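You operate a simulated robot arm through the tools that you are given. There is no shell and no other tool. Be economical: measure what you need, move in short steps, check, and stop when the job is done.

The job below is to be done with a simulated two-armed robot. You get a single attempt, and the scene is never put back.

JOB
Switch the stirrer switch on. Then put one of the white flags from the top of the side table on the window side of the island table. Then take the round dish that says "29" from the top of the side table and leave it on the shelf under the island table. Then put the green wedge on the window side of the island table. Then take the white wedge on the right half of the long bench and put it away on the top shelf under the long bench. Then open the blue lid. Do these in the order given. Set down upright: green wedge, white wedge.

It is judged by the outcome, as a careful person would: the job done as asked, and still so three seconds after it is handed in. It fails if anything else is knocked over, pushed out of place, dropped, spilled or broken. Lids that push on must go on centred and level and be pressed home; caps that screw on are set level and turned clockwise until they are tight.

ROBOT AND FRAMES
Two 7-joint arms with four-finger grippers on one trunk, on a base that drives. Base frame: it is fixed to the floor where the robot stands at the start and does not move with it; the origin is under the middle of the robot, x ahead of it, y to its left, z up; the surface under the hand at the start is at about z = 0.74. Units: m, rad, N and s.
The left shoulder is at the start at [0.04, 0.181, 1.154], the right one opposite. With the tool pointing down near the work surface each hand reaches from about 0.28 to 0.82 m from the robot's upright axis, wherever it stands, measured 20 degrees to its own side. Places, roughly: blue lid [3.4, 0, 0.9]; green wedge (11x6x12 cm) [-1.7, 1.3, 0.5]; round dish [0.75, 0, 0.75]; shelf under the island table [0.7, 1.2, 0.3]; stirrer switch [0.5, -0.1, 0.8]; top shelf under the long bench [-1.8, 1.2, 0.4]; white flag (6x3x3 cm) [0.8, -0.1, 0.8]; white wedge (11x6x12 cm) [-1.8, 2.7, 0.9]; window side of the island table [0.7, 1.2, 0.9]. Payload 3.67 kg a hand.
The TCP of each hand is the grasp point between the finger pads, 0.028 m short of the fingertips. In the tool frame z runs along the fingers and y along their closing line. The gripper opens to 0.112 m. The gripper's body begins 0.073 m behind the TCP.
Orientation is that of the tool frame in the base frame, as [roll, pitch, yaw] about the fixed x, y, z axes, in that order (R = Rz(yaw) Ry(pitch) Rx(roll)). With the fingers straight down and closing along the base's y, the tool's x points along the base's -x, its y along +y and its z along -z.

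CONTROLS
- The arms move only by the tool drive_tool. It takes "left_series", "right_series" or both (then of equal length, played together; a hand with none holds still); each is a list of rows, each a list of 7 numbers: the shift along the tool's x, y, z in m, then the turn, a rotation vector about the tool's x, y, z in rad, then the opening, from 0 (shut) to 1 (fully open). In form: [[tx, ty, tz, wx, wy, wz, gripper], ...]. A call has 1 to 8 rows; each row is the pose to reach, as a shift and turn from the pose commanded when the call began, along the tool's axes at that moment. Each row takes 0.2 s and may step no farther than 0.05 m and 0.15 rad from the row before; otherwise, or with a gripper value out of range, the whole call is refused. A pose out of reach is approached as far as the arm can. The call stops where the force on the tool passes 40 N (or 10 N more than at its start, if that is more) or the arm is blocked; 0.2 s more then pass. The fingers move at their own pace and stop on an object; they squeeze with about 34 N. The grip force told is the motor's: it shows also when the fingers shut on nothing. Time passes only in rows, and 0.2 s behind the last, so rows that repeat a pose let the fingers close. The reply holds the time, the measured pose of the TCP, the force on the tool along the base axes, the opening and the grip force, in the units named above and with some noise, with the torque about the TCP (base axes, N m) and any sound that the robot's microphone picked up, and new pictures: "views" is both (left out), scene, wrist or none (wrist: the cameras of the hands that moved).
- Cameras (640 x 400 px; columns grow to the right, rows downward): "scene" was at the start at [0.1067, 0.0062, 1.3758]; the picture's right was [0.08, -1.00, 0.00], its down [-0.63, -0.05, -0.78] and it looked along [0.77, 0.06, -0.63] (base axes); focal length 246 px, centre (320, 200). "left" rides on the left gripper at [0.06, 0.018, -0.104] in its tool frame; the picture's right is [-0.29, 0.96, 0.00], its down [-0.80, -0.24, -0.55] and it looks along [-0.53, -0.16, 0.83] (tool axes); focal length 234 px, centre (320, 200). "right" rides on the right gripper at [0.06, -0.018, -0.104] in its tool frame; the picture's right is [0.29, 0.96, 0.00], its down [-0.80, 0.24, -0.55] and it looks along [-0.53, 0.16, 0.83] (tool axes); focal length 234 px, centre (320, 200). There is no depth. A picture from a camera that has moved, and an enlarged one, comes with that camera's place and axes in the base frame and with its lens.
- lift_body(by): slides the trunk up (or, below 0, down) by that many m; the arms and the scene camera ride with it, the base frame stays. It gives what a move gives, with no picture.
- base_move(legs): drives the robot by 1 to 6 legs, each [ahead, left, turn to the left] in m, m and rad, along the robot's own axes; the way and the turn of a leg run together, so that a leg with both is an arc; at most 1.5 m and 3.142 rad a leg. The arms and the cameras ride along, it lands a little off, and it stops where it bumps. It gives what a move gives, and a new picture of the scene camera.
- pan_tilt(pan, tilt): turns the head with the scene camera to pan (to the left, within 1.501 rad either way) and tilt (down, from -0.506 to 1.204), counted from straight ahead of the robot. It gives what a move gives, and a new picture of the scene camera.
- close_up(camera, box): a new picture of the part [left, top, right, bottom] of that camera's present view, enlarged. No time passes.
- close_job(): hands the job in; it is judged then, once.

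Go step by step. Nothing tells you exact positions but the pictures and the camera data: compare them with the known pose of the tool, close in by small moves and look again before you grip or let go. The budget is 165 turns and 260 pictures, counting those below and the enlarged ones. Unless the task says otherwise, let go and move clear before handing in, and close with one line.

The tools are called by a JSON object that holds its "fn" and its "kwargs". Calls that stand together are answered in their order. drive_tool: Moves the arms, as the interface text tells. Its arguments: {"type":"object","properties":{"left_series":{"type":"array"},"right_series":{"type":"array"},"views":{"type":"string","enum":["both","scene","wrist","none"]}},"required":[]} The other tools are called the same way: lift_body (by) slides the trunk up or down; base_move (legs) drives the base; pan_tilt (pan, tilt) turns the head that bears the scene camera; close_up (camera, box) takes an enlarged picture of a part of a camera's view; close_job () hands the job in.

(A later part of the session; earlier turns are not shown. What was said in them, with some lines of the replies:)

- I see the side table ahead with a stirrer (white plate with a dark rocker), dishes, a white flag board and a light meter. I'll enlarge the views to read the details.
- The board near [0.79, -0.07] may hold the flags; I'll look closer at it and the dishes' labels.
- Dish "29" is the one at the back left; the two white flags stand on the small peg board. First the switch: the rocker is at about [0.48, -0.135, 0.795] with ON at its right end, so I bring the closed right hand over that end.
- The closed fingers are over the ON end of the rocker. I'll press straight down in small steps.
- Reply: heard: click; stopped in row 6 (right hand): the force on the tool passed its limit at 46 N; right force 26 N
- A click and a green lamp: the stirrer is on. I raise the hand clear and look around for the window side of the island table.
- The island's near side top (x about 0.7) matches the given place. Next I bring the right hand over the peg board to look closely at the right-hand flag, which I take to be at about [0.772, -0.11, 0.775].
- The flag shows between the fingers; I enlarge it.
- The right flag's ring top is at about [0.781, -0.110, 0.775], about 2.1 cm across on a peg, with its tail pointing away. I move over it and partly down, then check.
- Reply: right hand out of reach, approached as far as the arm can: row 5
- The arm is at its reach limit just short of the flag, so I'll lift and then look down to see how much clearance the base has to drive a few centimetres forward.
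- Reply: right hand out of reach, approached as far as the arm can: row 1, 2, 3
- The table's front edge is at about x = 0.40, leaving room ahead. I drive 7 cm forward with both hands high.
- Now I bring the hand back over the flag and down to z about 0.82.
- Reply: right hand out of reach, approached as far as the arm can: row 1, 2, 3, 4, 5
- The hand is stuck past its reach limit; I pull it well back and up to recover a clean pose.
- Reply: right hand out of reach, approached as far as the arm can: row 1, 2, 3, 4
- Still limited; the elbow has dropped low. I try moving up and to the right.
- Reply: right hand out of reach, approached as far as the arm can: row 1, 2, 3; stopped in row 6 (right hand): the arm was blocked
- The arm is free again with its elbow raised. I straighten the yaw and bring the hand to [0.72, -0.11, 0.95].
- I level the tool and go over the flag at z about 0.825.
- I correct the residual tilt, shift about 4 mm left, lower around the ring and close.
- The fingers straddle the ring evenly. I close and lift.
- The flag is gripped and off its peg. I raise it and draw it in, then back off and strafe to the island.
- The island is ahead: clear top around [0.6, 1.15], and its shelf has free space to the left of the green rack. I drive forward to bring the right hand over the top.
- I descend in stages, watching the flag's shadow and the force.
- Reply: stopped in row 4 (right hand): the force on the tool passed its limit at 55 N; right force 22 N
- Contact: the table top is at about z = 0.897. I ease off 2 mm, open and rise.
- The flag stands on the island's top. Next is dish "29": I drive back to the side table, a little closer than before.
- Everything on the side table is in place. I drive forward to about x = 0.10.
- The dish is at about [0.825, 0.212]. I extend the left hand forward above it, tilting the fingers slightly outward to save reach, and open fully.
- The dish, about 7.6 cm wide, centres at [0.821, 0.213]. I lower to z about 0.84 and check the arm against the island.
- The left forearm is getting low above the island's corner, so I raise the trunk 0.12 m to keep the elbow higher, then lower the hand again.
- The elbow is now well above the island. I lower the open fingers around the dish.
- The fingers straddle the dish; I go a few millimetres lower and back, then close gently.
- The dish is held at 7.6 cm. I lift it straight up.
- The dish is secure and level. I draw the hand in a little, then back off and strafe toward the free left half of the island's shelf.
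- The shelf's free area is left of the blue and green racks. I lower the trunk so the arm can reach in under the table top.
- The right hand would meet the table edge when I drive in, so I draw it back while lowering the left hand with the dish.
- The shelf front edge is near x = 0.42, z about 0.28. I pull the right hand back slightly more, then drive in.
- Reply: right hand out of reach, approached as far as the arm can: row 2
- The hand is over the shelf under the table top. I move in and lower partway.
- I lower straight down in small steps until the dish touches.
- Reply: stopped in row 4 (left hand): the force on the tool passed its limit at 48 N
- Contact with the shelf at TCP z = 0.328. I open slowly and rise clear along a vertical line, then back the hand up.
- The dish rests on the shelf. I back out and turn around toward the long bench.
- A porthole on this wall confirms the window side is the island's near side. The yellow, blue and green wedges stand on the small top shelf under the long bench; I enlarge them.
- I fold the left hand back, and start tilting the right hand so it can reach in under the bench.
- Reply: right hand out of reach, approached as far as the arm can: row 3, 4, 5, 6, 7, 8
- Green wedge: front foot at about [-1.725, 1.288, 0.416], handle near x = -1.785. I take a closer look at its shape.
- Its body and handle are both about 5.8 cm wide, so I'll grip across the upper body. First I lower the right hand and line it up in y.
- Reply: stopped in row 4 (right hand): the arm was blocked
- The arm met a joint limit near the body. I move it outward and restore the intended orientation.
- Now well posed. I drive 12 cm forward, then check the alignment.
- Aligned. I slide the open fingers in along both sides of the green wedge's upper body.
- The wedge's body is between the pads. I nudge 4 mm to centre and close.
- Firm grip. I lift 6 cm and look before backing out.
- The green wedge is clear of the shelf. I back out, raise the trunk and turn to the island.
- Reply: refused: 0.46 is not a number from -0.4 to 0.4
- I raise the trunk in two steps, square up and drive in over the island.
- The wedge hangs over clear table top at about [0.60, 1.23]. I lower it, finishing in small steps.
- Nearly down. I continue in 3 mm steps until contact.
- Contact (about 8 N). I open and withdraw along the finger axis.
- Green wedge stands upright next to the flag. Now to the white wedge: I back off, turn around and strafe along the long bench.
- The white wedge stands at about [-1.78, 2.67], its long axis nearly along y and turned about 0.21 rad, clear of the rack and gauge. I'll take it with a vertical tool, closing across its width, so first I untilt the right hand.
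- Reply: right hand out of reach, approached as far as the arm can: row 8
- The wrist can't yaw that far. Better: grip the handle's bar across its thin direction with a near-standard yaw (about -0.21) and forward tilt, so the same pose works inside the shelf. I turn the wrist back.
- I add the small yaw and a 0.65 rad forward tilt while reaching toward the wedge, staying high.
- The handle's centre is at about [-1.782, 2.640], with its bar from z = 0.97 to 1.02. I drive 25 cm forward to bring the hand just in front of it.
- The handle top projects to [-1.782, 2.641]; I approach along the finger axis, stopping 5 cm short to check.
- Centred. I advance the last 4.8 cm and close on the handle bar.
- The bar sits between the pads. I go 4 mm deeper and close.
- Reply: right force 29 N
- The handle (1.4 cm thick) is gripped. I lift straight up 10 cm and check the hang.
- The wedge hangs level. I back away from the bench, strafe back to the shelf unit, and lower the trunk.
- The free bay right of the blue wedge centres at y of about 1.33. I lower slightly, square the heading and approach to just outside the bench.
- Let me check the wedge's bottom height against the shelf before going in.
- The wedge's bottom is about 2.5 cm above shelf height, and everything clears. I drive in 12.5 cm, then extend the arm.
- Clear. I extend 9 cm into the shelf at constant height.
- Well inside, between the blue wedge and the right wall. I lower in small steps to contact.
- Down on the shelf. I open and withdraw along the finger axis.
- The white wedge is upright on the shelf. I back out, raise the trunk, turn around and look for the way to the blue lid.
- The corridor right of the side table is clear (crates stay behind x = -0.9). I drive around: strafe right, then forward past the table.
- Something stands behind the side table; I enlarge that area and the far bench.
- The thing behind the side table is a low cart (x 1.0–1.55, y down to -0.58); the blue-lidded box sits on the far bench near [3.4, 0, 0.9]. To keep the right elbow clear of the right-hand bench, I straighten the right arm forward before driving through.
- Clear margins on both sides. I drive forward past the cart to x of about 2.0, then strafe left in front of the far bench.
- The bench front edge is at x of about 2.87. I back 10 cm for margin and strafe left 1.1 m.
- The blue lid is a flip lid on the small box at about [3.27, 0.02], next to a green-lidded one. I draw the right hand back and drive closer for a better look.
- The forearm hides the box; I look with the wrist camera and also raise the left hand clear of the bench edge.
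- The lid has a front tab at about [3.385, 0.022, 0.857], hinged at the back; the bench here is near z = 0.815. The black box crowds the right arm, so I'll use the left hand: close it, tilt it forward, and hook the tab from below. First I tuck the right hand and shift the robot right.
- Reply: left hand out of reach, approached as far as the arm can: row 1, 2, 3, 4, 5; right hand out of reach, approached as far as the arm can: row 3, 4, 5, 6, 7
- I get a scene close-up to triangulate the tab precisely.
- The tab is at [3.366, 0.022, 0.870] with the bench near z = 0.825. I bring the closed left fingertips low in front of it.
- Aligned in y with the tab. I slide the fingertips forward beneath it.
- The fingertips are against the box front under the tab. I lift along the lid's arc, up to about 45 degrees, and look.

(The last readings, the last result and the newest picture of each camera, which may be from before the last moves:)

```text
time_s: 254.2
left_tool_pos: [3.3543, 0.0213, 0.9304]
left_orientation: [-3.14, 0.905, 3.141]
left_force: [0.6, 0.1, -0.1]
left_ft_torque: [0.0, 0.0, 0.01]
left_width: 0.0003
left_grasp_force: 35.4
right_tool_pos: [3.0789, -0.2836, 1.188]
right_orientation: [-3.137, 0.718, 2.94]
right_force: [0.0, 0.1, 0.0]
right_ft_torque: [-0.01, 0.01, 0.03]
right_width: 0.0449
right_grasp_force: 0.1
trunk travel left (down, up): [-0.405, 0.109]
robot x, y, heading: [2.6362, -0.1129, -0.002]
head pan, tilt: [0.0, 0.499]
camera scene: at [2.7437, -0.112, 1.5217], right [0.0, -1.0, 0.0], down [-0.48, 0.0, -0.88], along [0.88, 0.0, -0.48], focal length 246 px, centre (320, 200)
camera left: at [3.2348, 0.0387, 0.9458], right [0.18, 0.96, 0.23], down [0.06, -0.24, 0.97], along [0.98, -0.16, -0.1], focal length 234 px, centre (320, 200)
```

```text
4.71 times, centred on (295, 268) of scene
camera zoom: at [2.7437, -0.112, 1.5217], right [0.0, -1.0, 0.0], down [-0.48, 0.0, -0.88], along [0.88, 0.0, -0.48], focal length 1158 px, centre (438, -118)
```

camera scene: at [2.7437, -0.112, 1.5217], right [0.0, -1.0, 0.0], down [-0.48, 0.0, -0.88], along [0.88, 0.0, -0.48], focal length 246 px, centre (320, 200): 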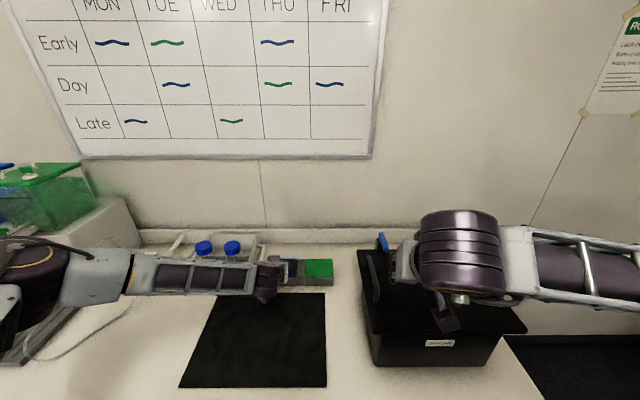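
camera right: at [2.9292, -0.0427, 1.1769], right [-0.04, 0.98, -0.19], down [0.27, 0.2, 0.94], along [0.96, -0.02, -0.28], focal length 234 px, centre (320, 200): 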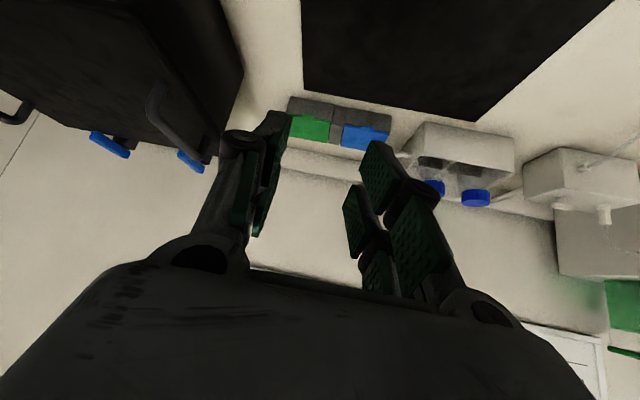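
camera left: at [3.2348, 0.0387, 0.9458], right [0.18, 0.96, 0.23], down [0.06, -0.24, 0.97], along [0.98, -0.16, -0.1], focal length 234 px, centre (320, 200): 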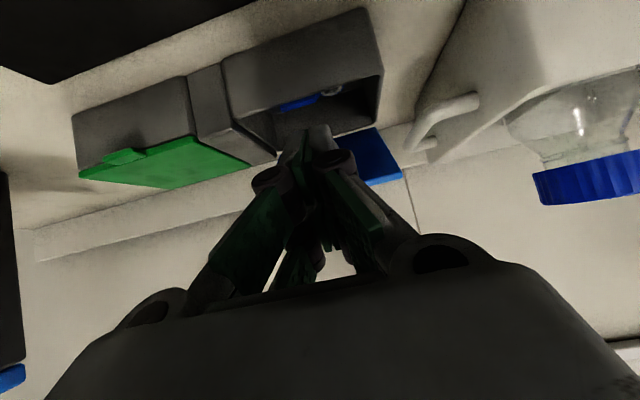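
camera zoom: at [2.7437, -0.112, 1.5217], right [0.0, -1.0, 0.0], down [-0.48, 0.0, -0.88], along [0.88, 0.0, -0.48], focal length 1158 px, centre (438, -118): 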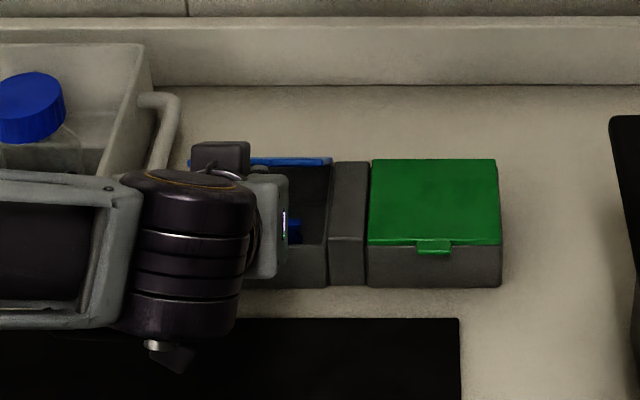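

The lid has swung open: the box's inside is visible and the lid is back. I withdraw the hand up and back and check that it stays.

{"fn": "drive_tool", "kwargs": {"left_series": [[0.0, 0, -0.03, 0, 0, 0, 0], [0.0, 0, -0.07, 0, 0, 0, 0], [0.0, 0, -0.11, 0, 0, 0, 0], [0.0, 0, -0.15, 0, 0, 0, 0], [0.0, 0.03, -0.18, 0, 0, 0, 0]]}}

{"fn": "close_up", "kwargs": {"camera": "scene", "box": [240, 225, 350, 310]}}

{"fn": "close_up", "kwargs": {"camera": "left", "box": [120, 0, 440, 200]}}

```text
time_s: 255.4
left_tool_pos: [3.2097, 0.0547, 1.0413]
left_orientation: [-3.137, 0.907, 3.14]
left_force: [-0.6, 0.2, 0.4]
left_ft_torque: [0.01, 0.01, -0.04]
left_width: 0.0
left_grasp_force: 35.4
right_tool_pos: [3.0769, -0.2815, 1.1894]
right_orientation: [-3.136, 0.719, 2.94]
right_force: [-0.3, -0.3, -0.3]
right_ft_torque: [0.01, -0.02, 0.03]
right_width: 0.0448
right_grasp_force: 0.0
trunk travel left (down, up): [-0.405, 0.109]
robot x, y, heading: [2.6345, -0.1136, -0.002]
head pan, tilt: [0.0, 0.499]
camera scene: at [2.7414, -0.1097, 1.5219], right [0.0, -1.0, 0.0], down [-0.48, 0.0, -0.88], along [0.88, 0.0, -0.48], focal length 246 px, centre (320, 200)
camera left: at [3.0907, 0.0715, 1.0578], right [0.18, 0.96, 0.23], down [0.05, -0.24, 0.97], along [0.98, -0.16, -0.09], focal length 234 px, centre (320, 200)
```

scene: 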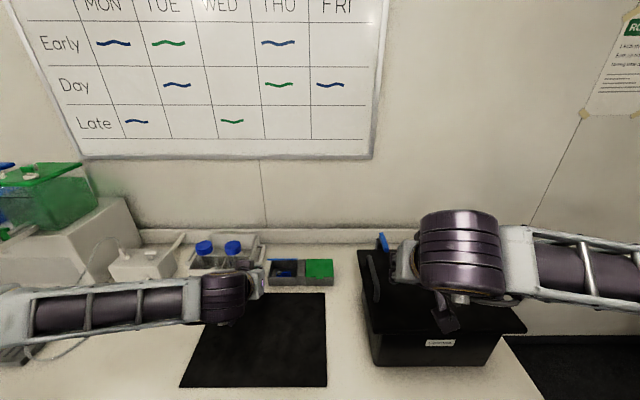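
left: 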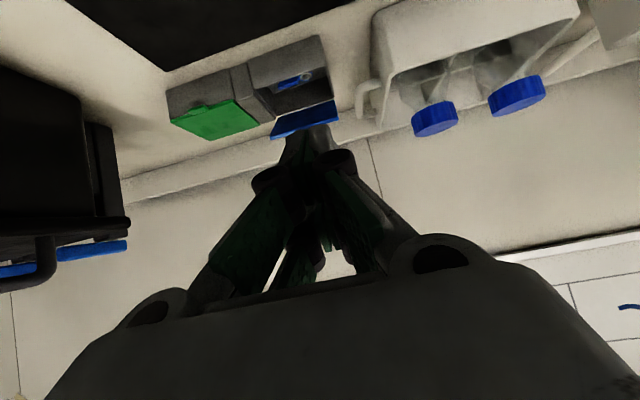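

```text
4.71 times, centred on (295, 268) of scene
camera zoom: at [2.7414, -0.1097, 1.5219], right [0.0, -1.0, 0.0], down [-0.48, 0.0, -0.88], along [0.88, 0.0, -0.48], focal length 1158 px, centre (438, -118)
```

zoom: 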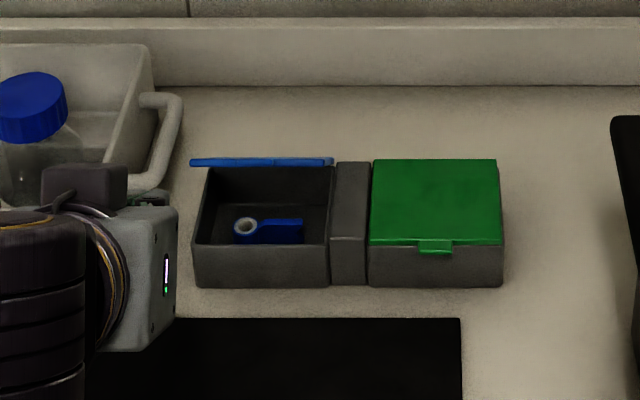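

```text
2.00 times, centred on (280, 100) of left
camera zoom: at [3.0907, 0.0715, 1.0578], right [0.18, 0.96, 0.23], down [0.05, -0.24, 0.97], along [0.98, -0.16, -0.09], focal length 468 px, centre (400, 400)
```

zoom: 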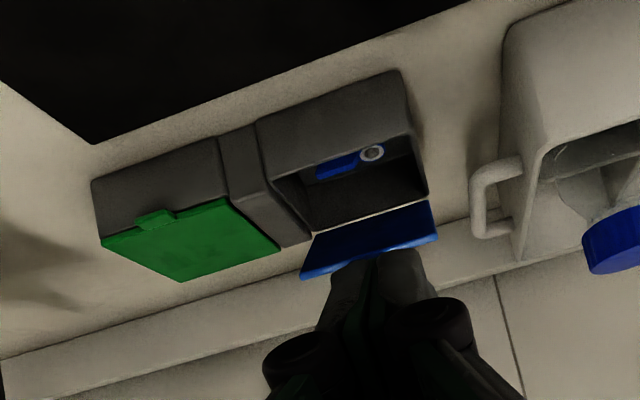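

The lid stays, but seen edge-on it is only about 45° open. I go back under it and push it further along its arc, past vertical.

{"fn": "drive_tool", "kwargs": {"left_series": [[0.008, -0.033, 0.03, 0, 0, 0, 0], [0.008, -0.033, 0.07, 0, 0, 0, 0], [0.008, -0.033, 0.11, 0, 0, 0, 0], [0.008, -0.033, 0.15, 0, 0, 0, 0], [0.008, -0.033, 0.18, 0, 0, 0, 0]]}}

{"fn": "close_up", "kwargs": {"camera": "scene", "box": [240, 225, 350, 310]}}

{"fn": "close_up", "kwargs": {"camera": "left", "box": [220, 60, 420, 220]}}

```text
time_s: 256.6
left_tool_pos: [3.3504, 0.0181, 0.9218]
left_orientation: [-3.14, 0.906, 3.139]
left_force: [0.1, 1.3, 0.5]
left_ft_torque: [0.04, 0.0, -0.05]
left_width: 0.0
left_grasp_force: 35.4
right_tool_pos: [3.0784, -0.2832, 1.1891]
right_orientation: [-3.137, 0.719, 2.939]
right_force: [0.5, 1.3, -0.8]
right_ft_torque: [0.0, -0.01, 0.01]
right_width: 0.0447
right_grasp_force: 0.0
trunk travel left (down, up): [-0.405, 0.109]
robot x, y, heading: [2.634, -0.1139, -0.006]
head pan, tilt: [0.0, 0.499]
camera scene: at [2.7437, -0.1115, 1.5217], right [0.0, -1.0, 0.0], down [-0.48, 0.0, -0.88], along [0.88, 0.0, -0.48], focal length 246 px, centre (320, 200)
camera left: at [3.2312, 0.0355, 0.938], right [0.18, 0.96, 0.23], down [0.06, -0.24, 0.97], along [0.98, -0.16, -0.1], focal length 234 px, centre (320, 200)
```

scene: 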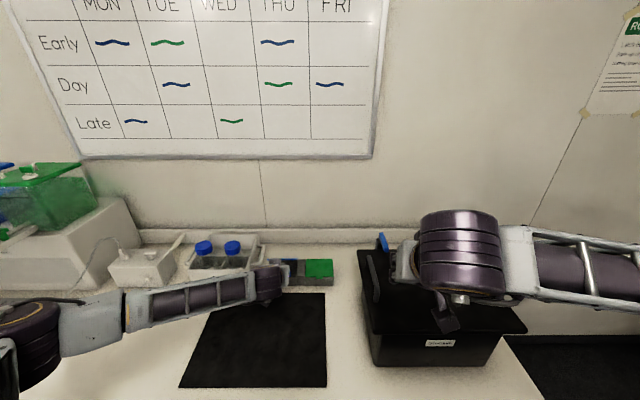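
left: 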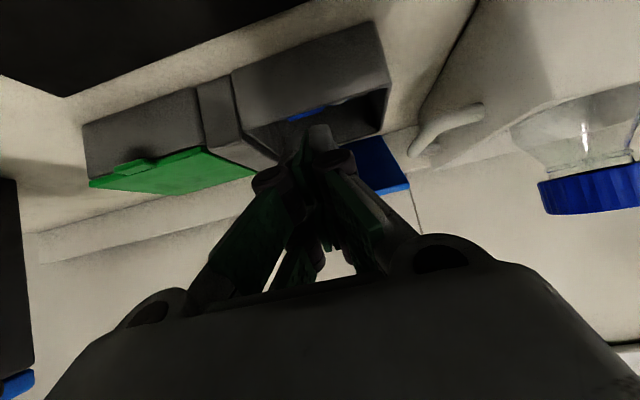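

```text
4.71 times, centred on (295, 268) of scene
camera zoom: at [2.7437, -0.1115, 1.5217], right [0.0, -1.0, 0.0], down [-0.48, 0.0, -0.88], along [0.88, 0.0, -0.48], focal length 1158 px, centre (438, -118)
```

zoom: 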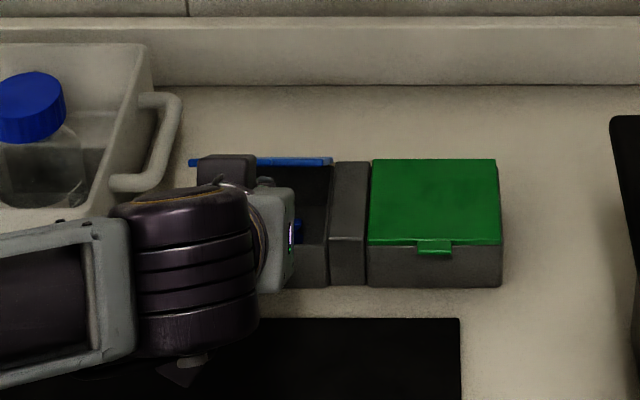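

```text
2.50 times, centred on (320, 140) of left
camera zoom: at [3.2312, 0.0355, 0.938], right [0.18, 0.96, 0.23], down [0.06, -0.24, 0.97], along [0.98, -0.16, -0.1], focal length 585 px, centre (320, 350)
```

zoom: 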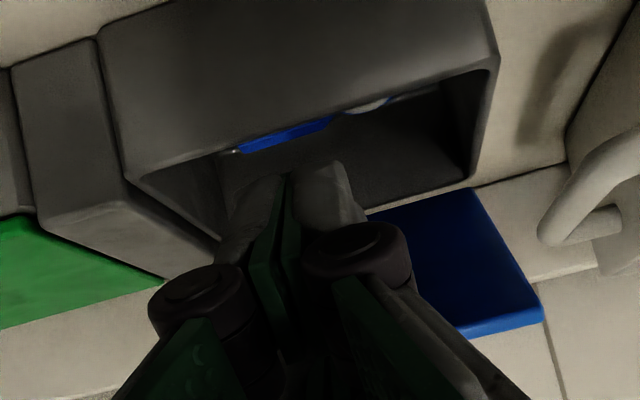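

The fingertips are inside the lid's sweep. I push the lid up and back along its arc to about 110°.

{"fn": "drive_tool", "kwargs": {"left_series": [[-0.0152, 0.002, 0.0113, 0, 0, 0, 0], [-0.0304, 0.004, 0.0225, 0, 0, 0, 0], [-0.042, 0.004, 0.027, 0, 0, 0, 0], [-0.0528, 0.004, 0.0317, 0, 0, 0, 0], [-0.0708, 0.004, 0.0481, 0, 0, 0, 0], [-0.08, 0.004, 0.0637, 0, 0, 0, 0], [-0.0835, 0.004, 0.0757, 0, 0, 0, 0]]}}

{"fn": "close_up", "kwargs": {"camera": "scene", "box": [240, 225, 350, 310]}}

```text
time_s: 258.2
left_tool_pos: [3.4596, 0.0225, 0.9436]
left_orientation: [-3.138, 0.906, 3.139]
left_force: [-0.3, 0.5, 0.6]
left_ft_torque: [-0.02, 0.03, 0.0]
left_width: 0.0
left_grasp_force: 36.2
right_tool_pos: [3.077, -0.282, 1.189]
right_orientation: [-3.135, 0.72, 2.94]
right_force: [-0.4, 0.4, 0.0]
right_ft_torque: [0.0, 0.0, -0.03]
right_width: 0.0447
right_grasp_force: 0.2
trunk travel left (down, up): [-0.405, 0.109]
robot x, y, heading: [2.6298, -0.1117, -0.001]
head pan, tilt: [0.0, 0.499]
camera scene: at [2.7408, -0.1114, 1.5219], right [0.0, -1.0, 0.0], down [-0.48, 0.0, -0.88], along [0.88, 0.0, -0.48], focal length 246 px, centre (320, 200)
camera left: at [3.3407, 0.0405, 0.9602], right [0.18, 0.96, 0.23], down [0.05, -0.24, 0.97], along [0.98, -0.16, -0.09], focal length 234 px, centre (320, 200)
```

scene: 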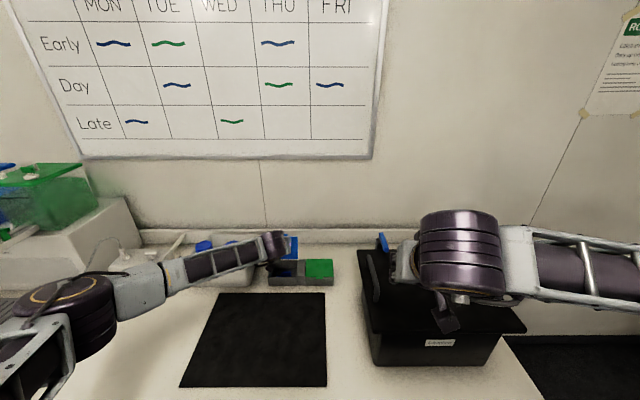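
left: 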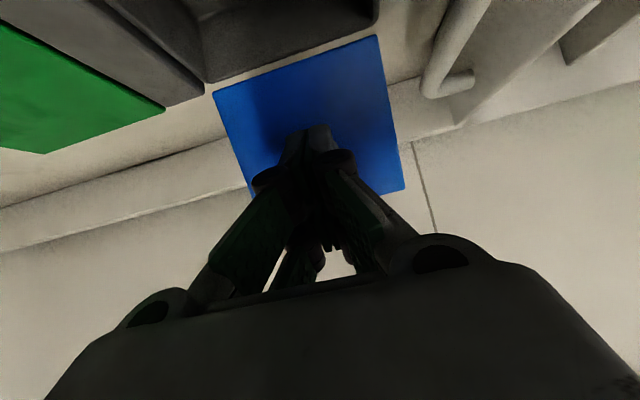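

```text
4.71 times, centred on (295, 268) of scene
camera zoom: at [2.7408, -0.1114, 1.5219], right [0.0, -1.0, 0.0], down [-0.48, 0.0, -0.88], along [0.88, 0.0, -0.48], focal length 1158 px, centre (438, -118)
```

zoom: 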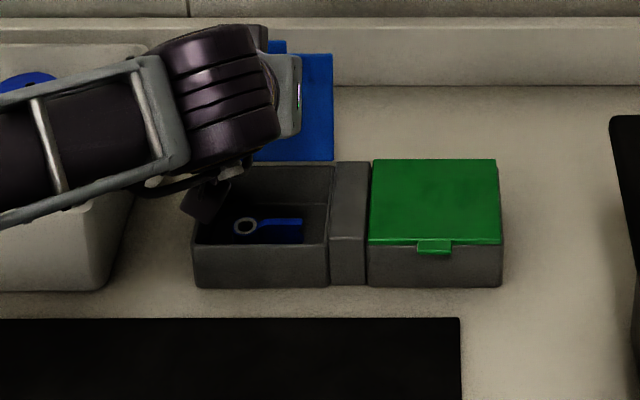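

The lid now stands fully open past vertical. I retreat along the finger axis and confirm.

{"fn": "drive_tool", "kwargs": {"left_series": [[0.0, 0, -0.04, 0, 0, 0, 0], [0.0, 0, -0.08, 0, 0, 0, 0], [0.0, 0, -0.12, 0, 0, 0, 0], [0.0, 0, -0.16, 0, 0, 0, 0], [0.0, 0, -0.2, 0, 0, 0, 0], [0.0, 0, -0.24, 0, 0, 0, 0], [0.0, 0, -0.28, 0, 0, 0, 0]]}}

{"fn": "close_up", "kwargs": {"camera": "scene", "box": [200, 215, 360, 310]}}

```text
time_s: 259.8
left_tool_pos: [3.2337, 0.0215, 1.1155]
left_orientation: [-3.141, 0.908, 3.14]
left_force: [-0.8, 0.0, 1.2]
left_ft_torque: [0.01, 0.0, -0.02]
left_width: 0.0001
left_grasp_force: 35.9
right_tool_pos: [3.0774, -0.2832, 1.1891]
right_orientation: [-3.138, 0.72, 2.939]
right_force: [0.1, -0.3, -0.2]
right_ft_torque: [-0.03, 0.0, 0.05]
right_width: 0.0445
right_grasp_force: 0.0
trunk travel left (down, up): [-0.405, 0.109]
robot x, y, heading: [2.6294, -0.1124, -0.007]
head pan, tilt: [0.0, 0.499]
camera scene: at [2.7417, -0.1117, 1.5218], right [0.0, -1.0, 0.0], down [-0.48, 0.0, -0.88], along [0.88, 0.0, -0.48], focal length 246 px, centre (320, 200)
camera left: at [3.1157, 0.0387, 1.1316], right [0.18, 0.96, 0.23], down [0.05, -0.24, 0.97], along [0.98, -0.16, -0.09], focal length 234 px, centre (320, 200)
```

scene: 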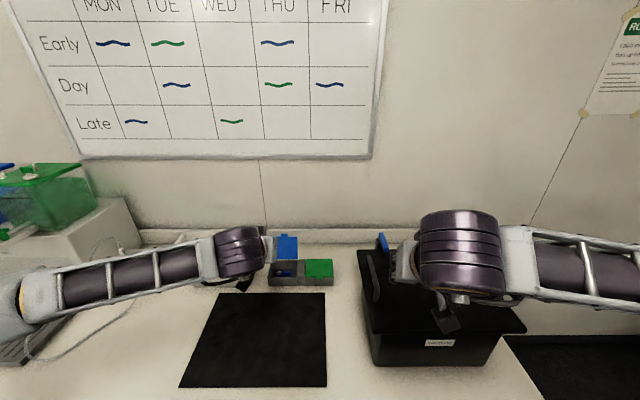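
left: 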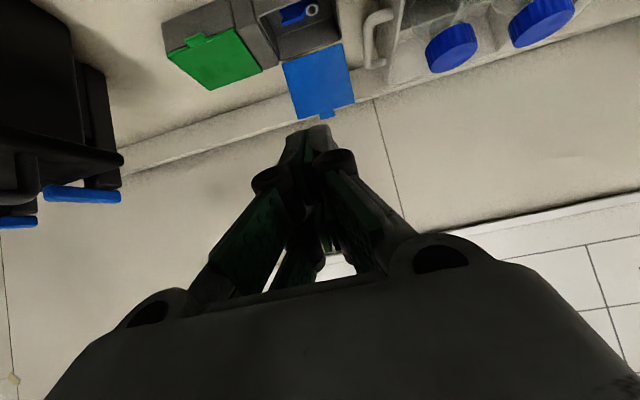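

```text
4.00 times, centred on (280, 262) of scene
camera zoom: at [2.7417, -0.1117, 1.5218], right [0.0, -1.0, 0.0], down [-0.48, 0.0, -0.88], along [0.88, 0.0, -0.48], focal length 985 px, centre (480, -50)
```

zoom: 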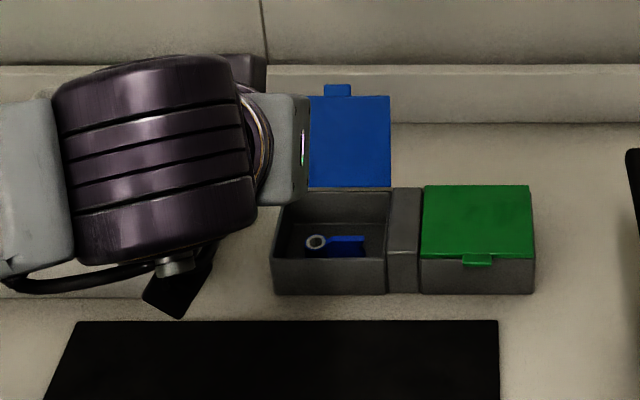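

The blue lid stays open and both hands are clear; all six steps are done, so I hand the job in.

{"fn": "close_job", "kwargs": {}}

```text
The job is handed in.
```

All six steps were done in the order given, and the job is handed in: stirrer on, flag and green wedge on the window side of the island, dish "29" on the island shelf, white wedge on the bench's top shelf, and the blue lid open.
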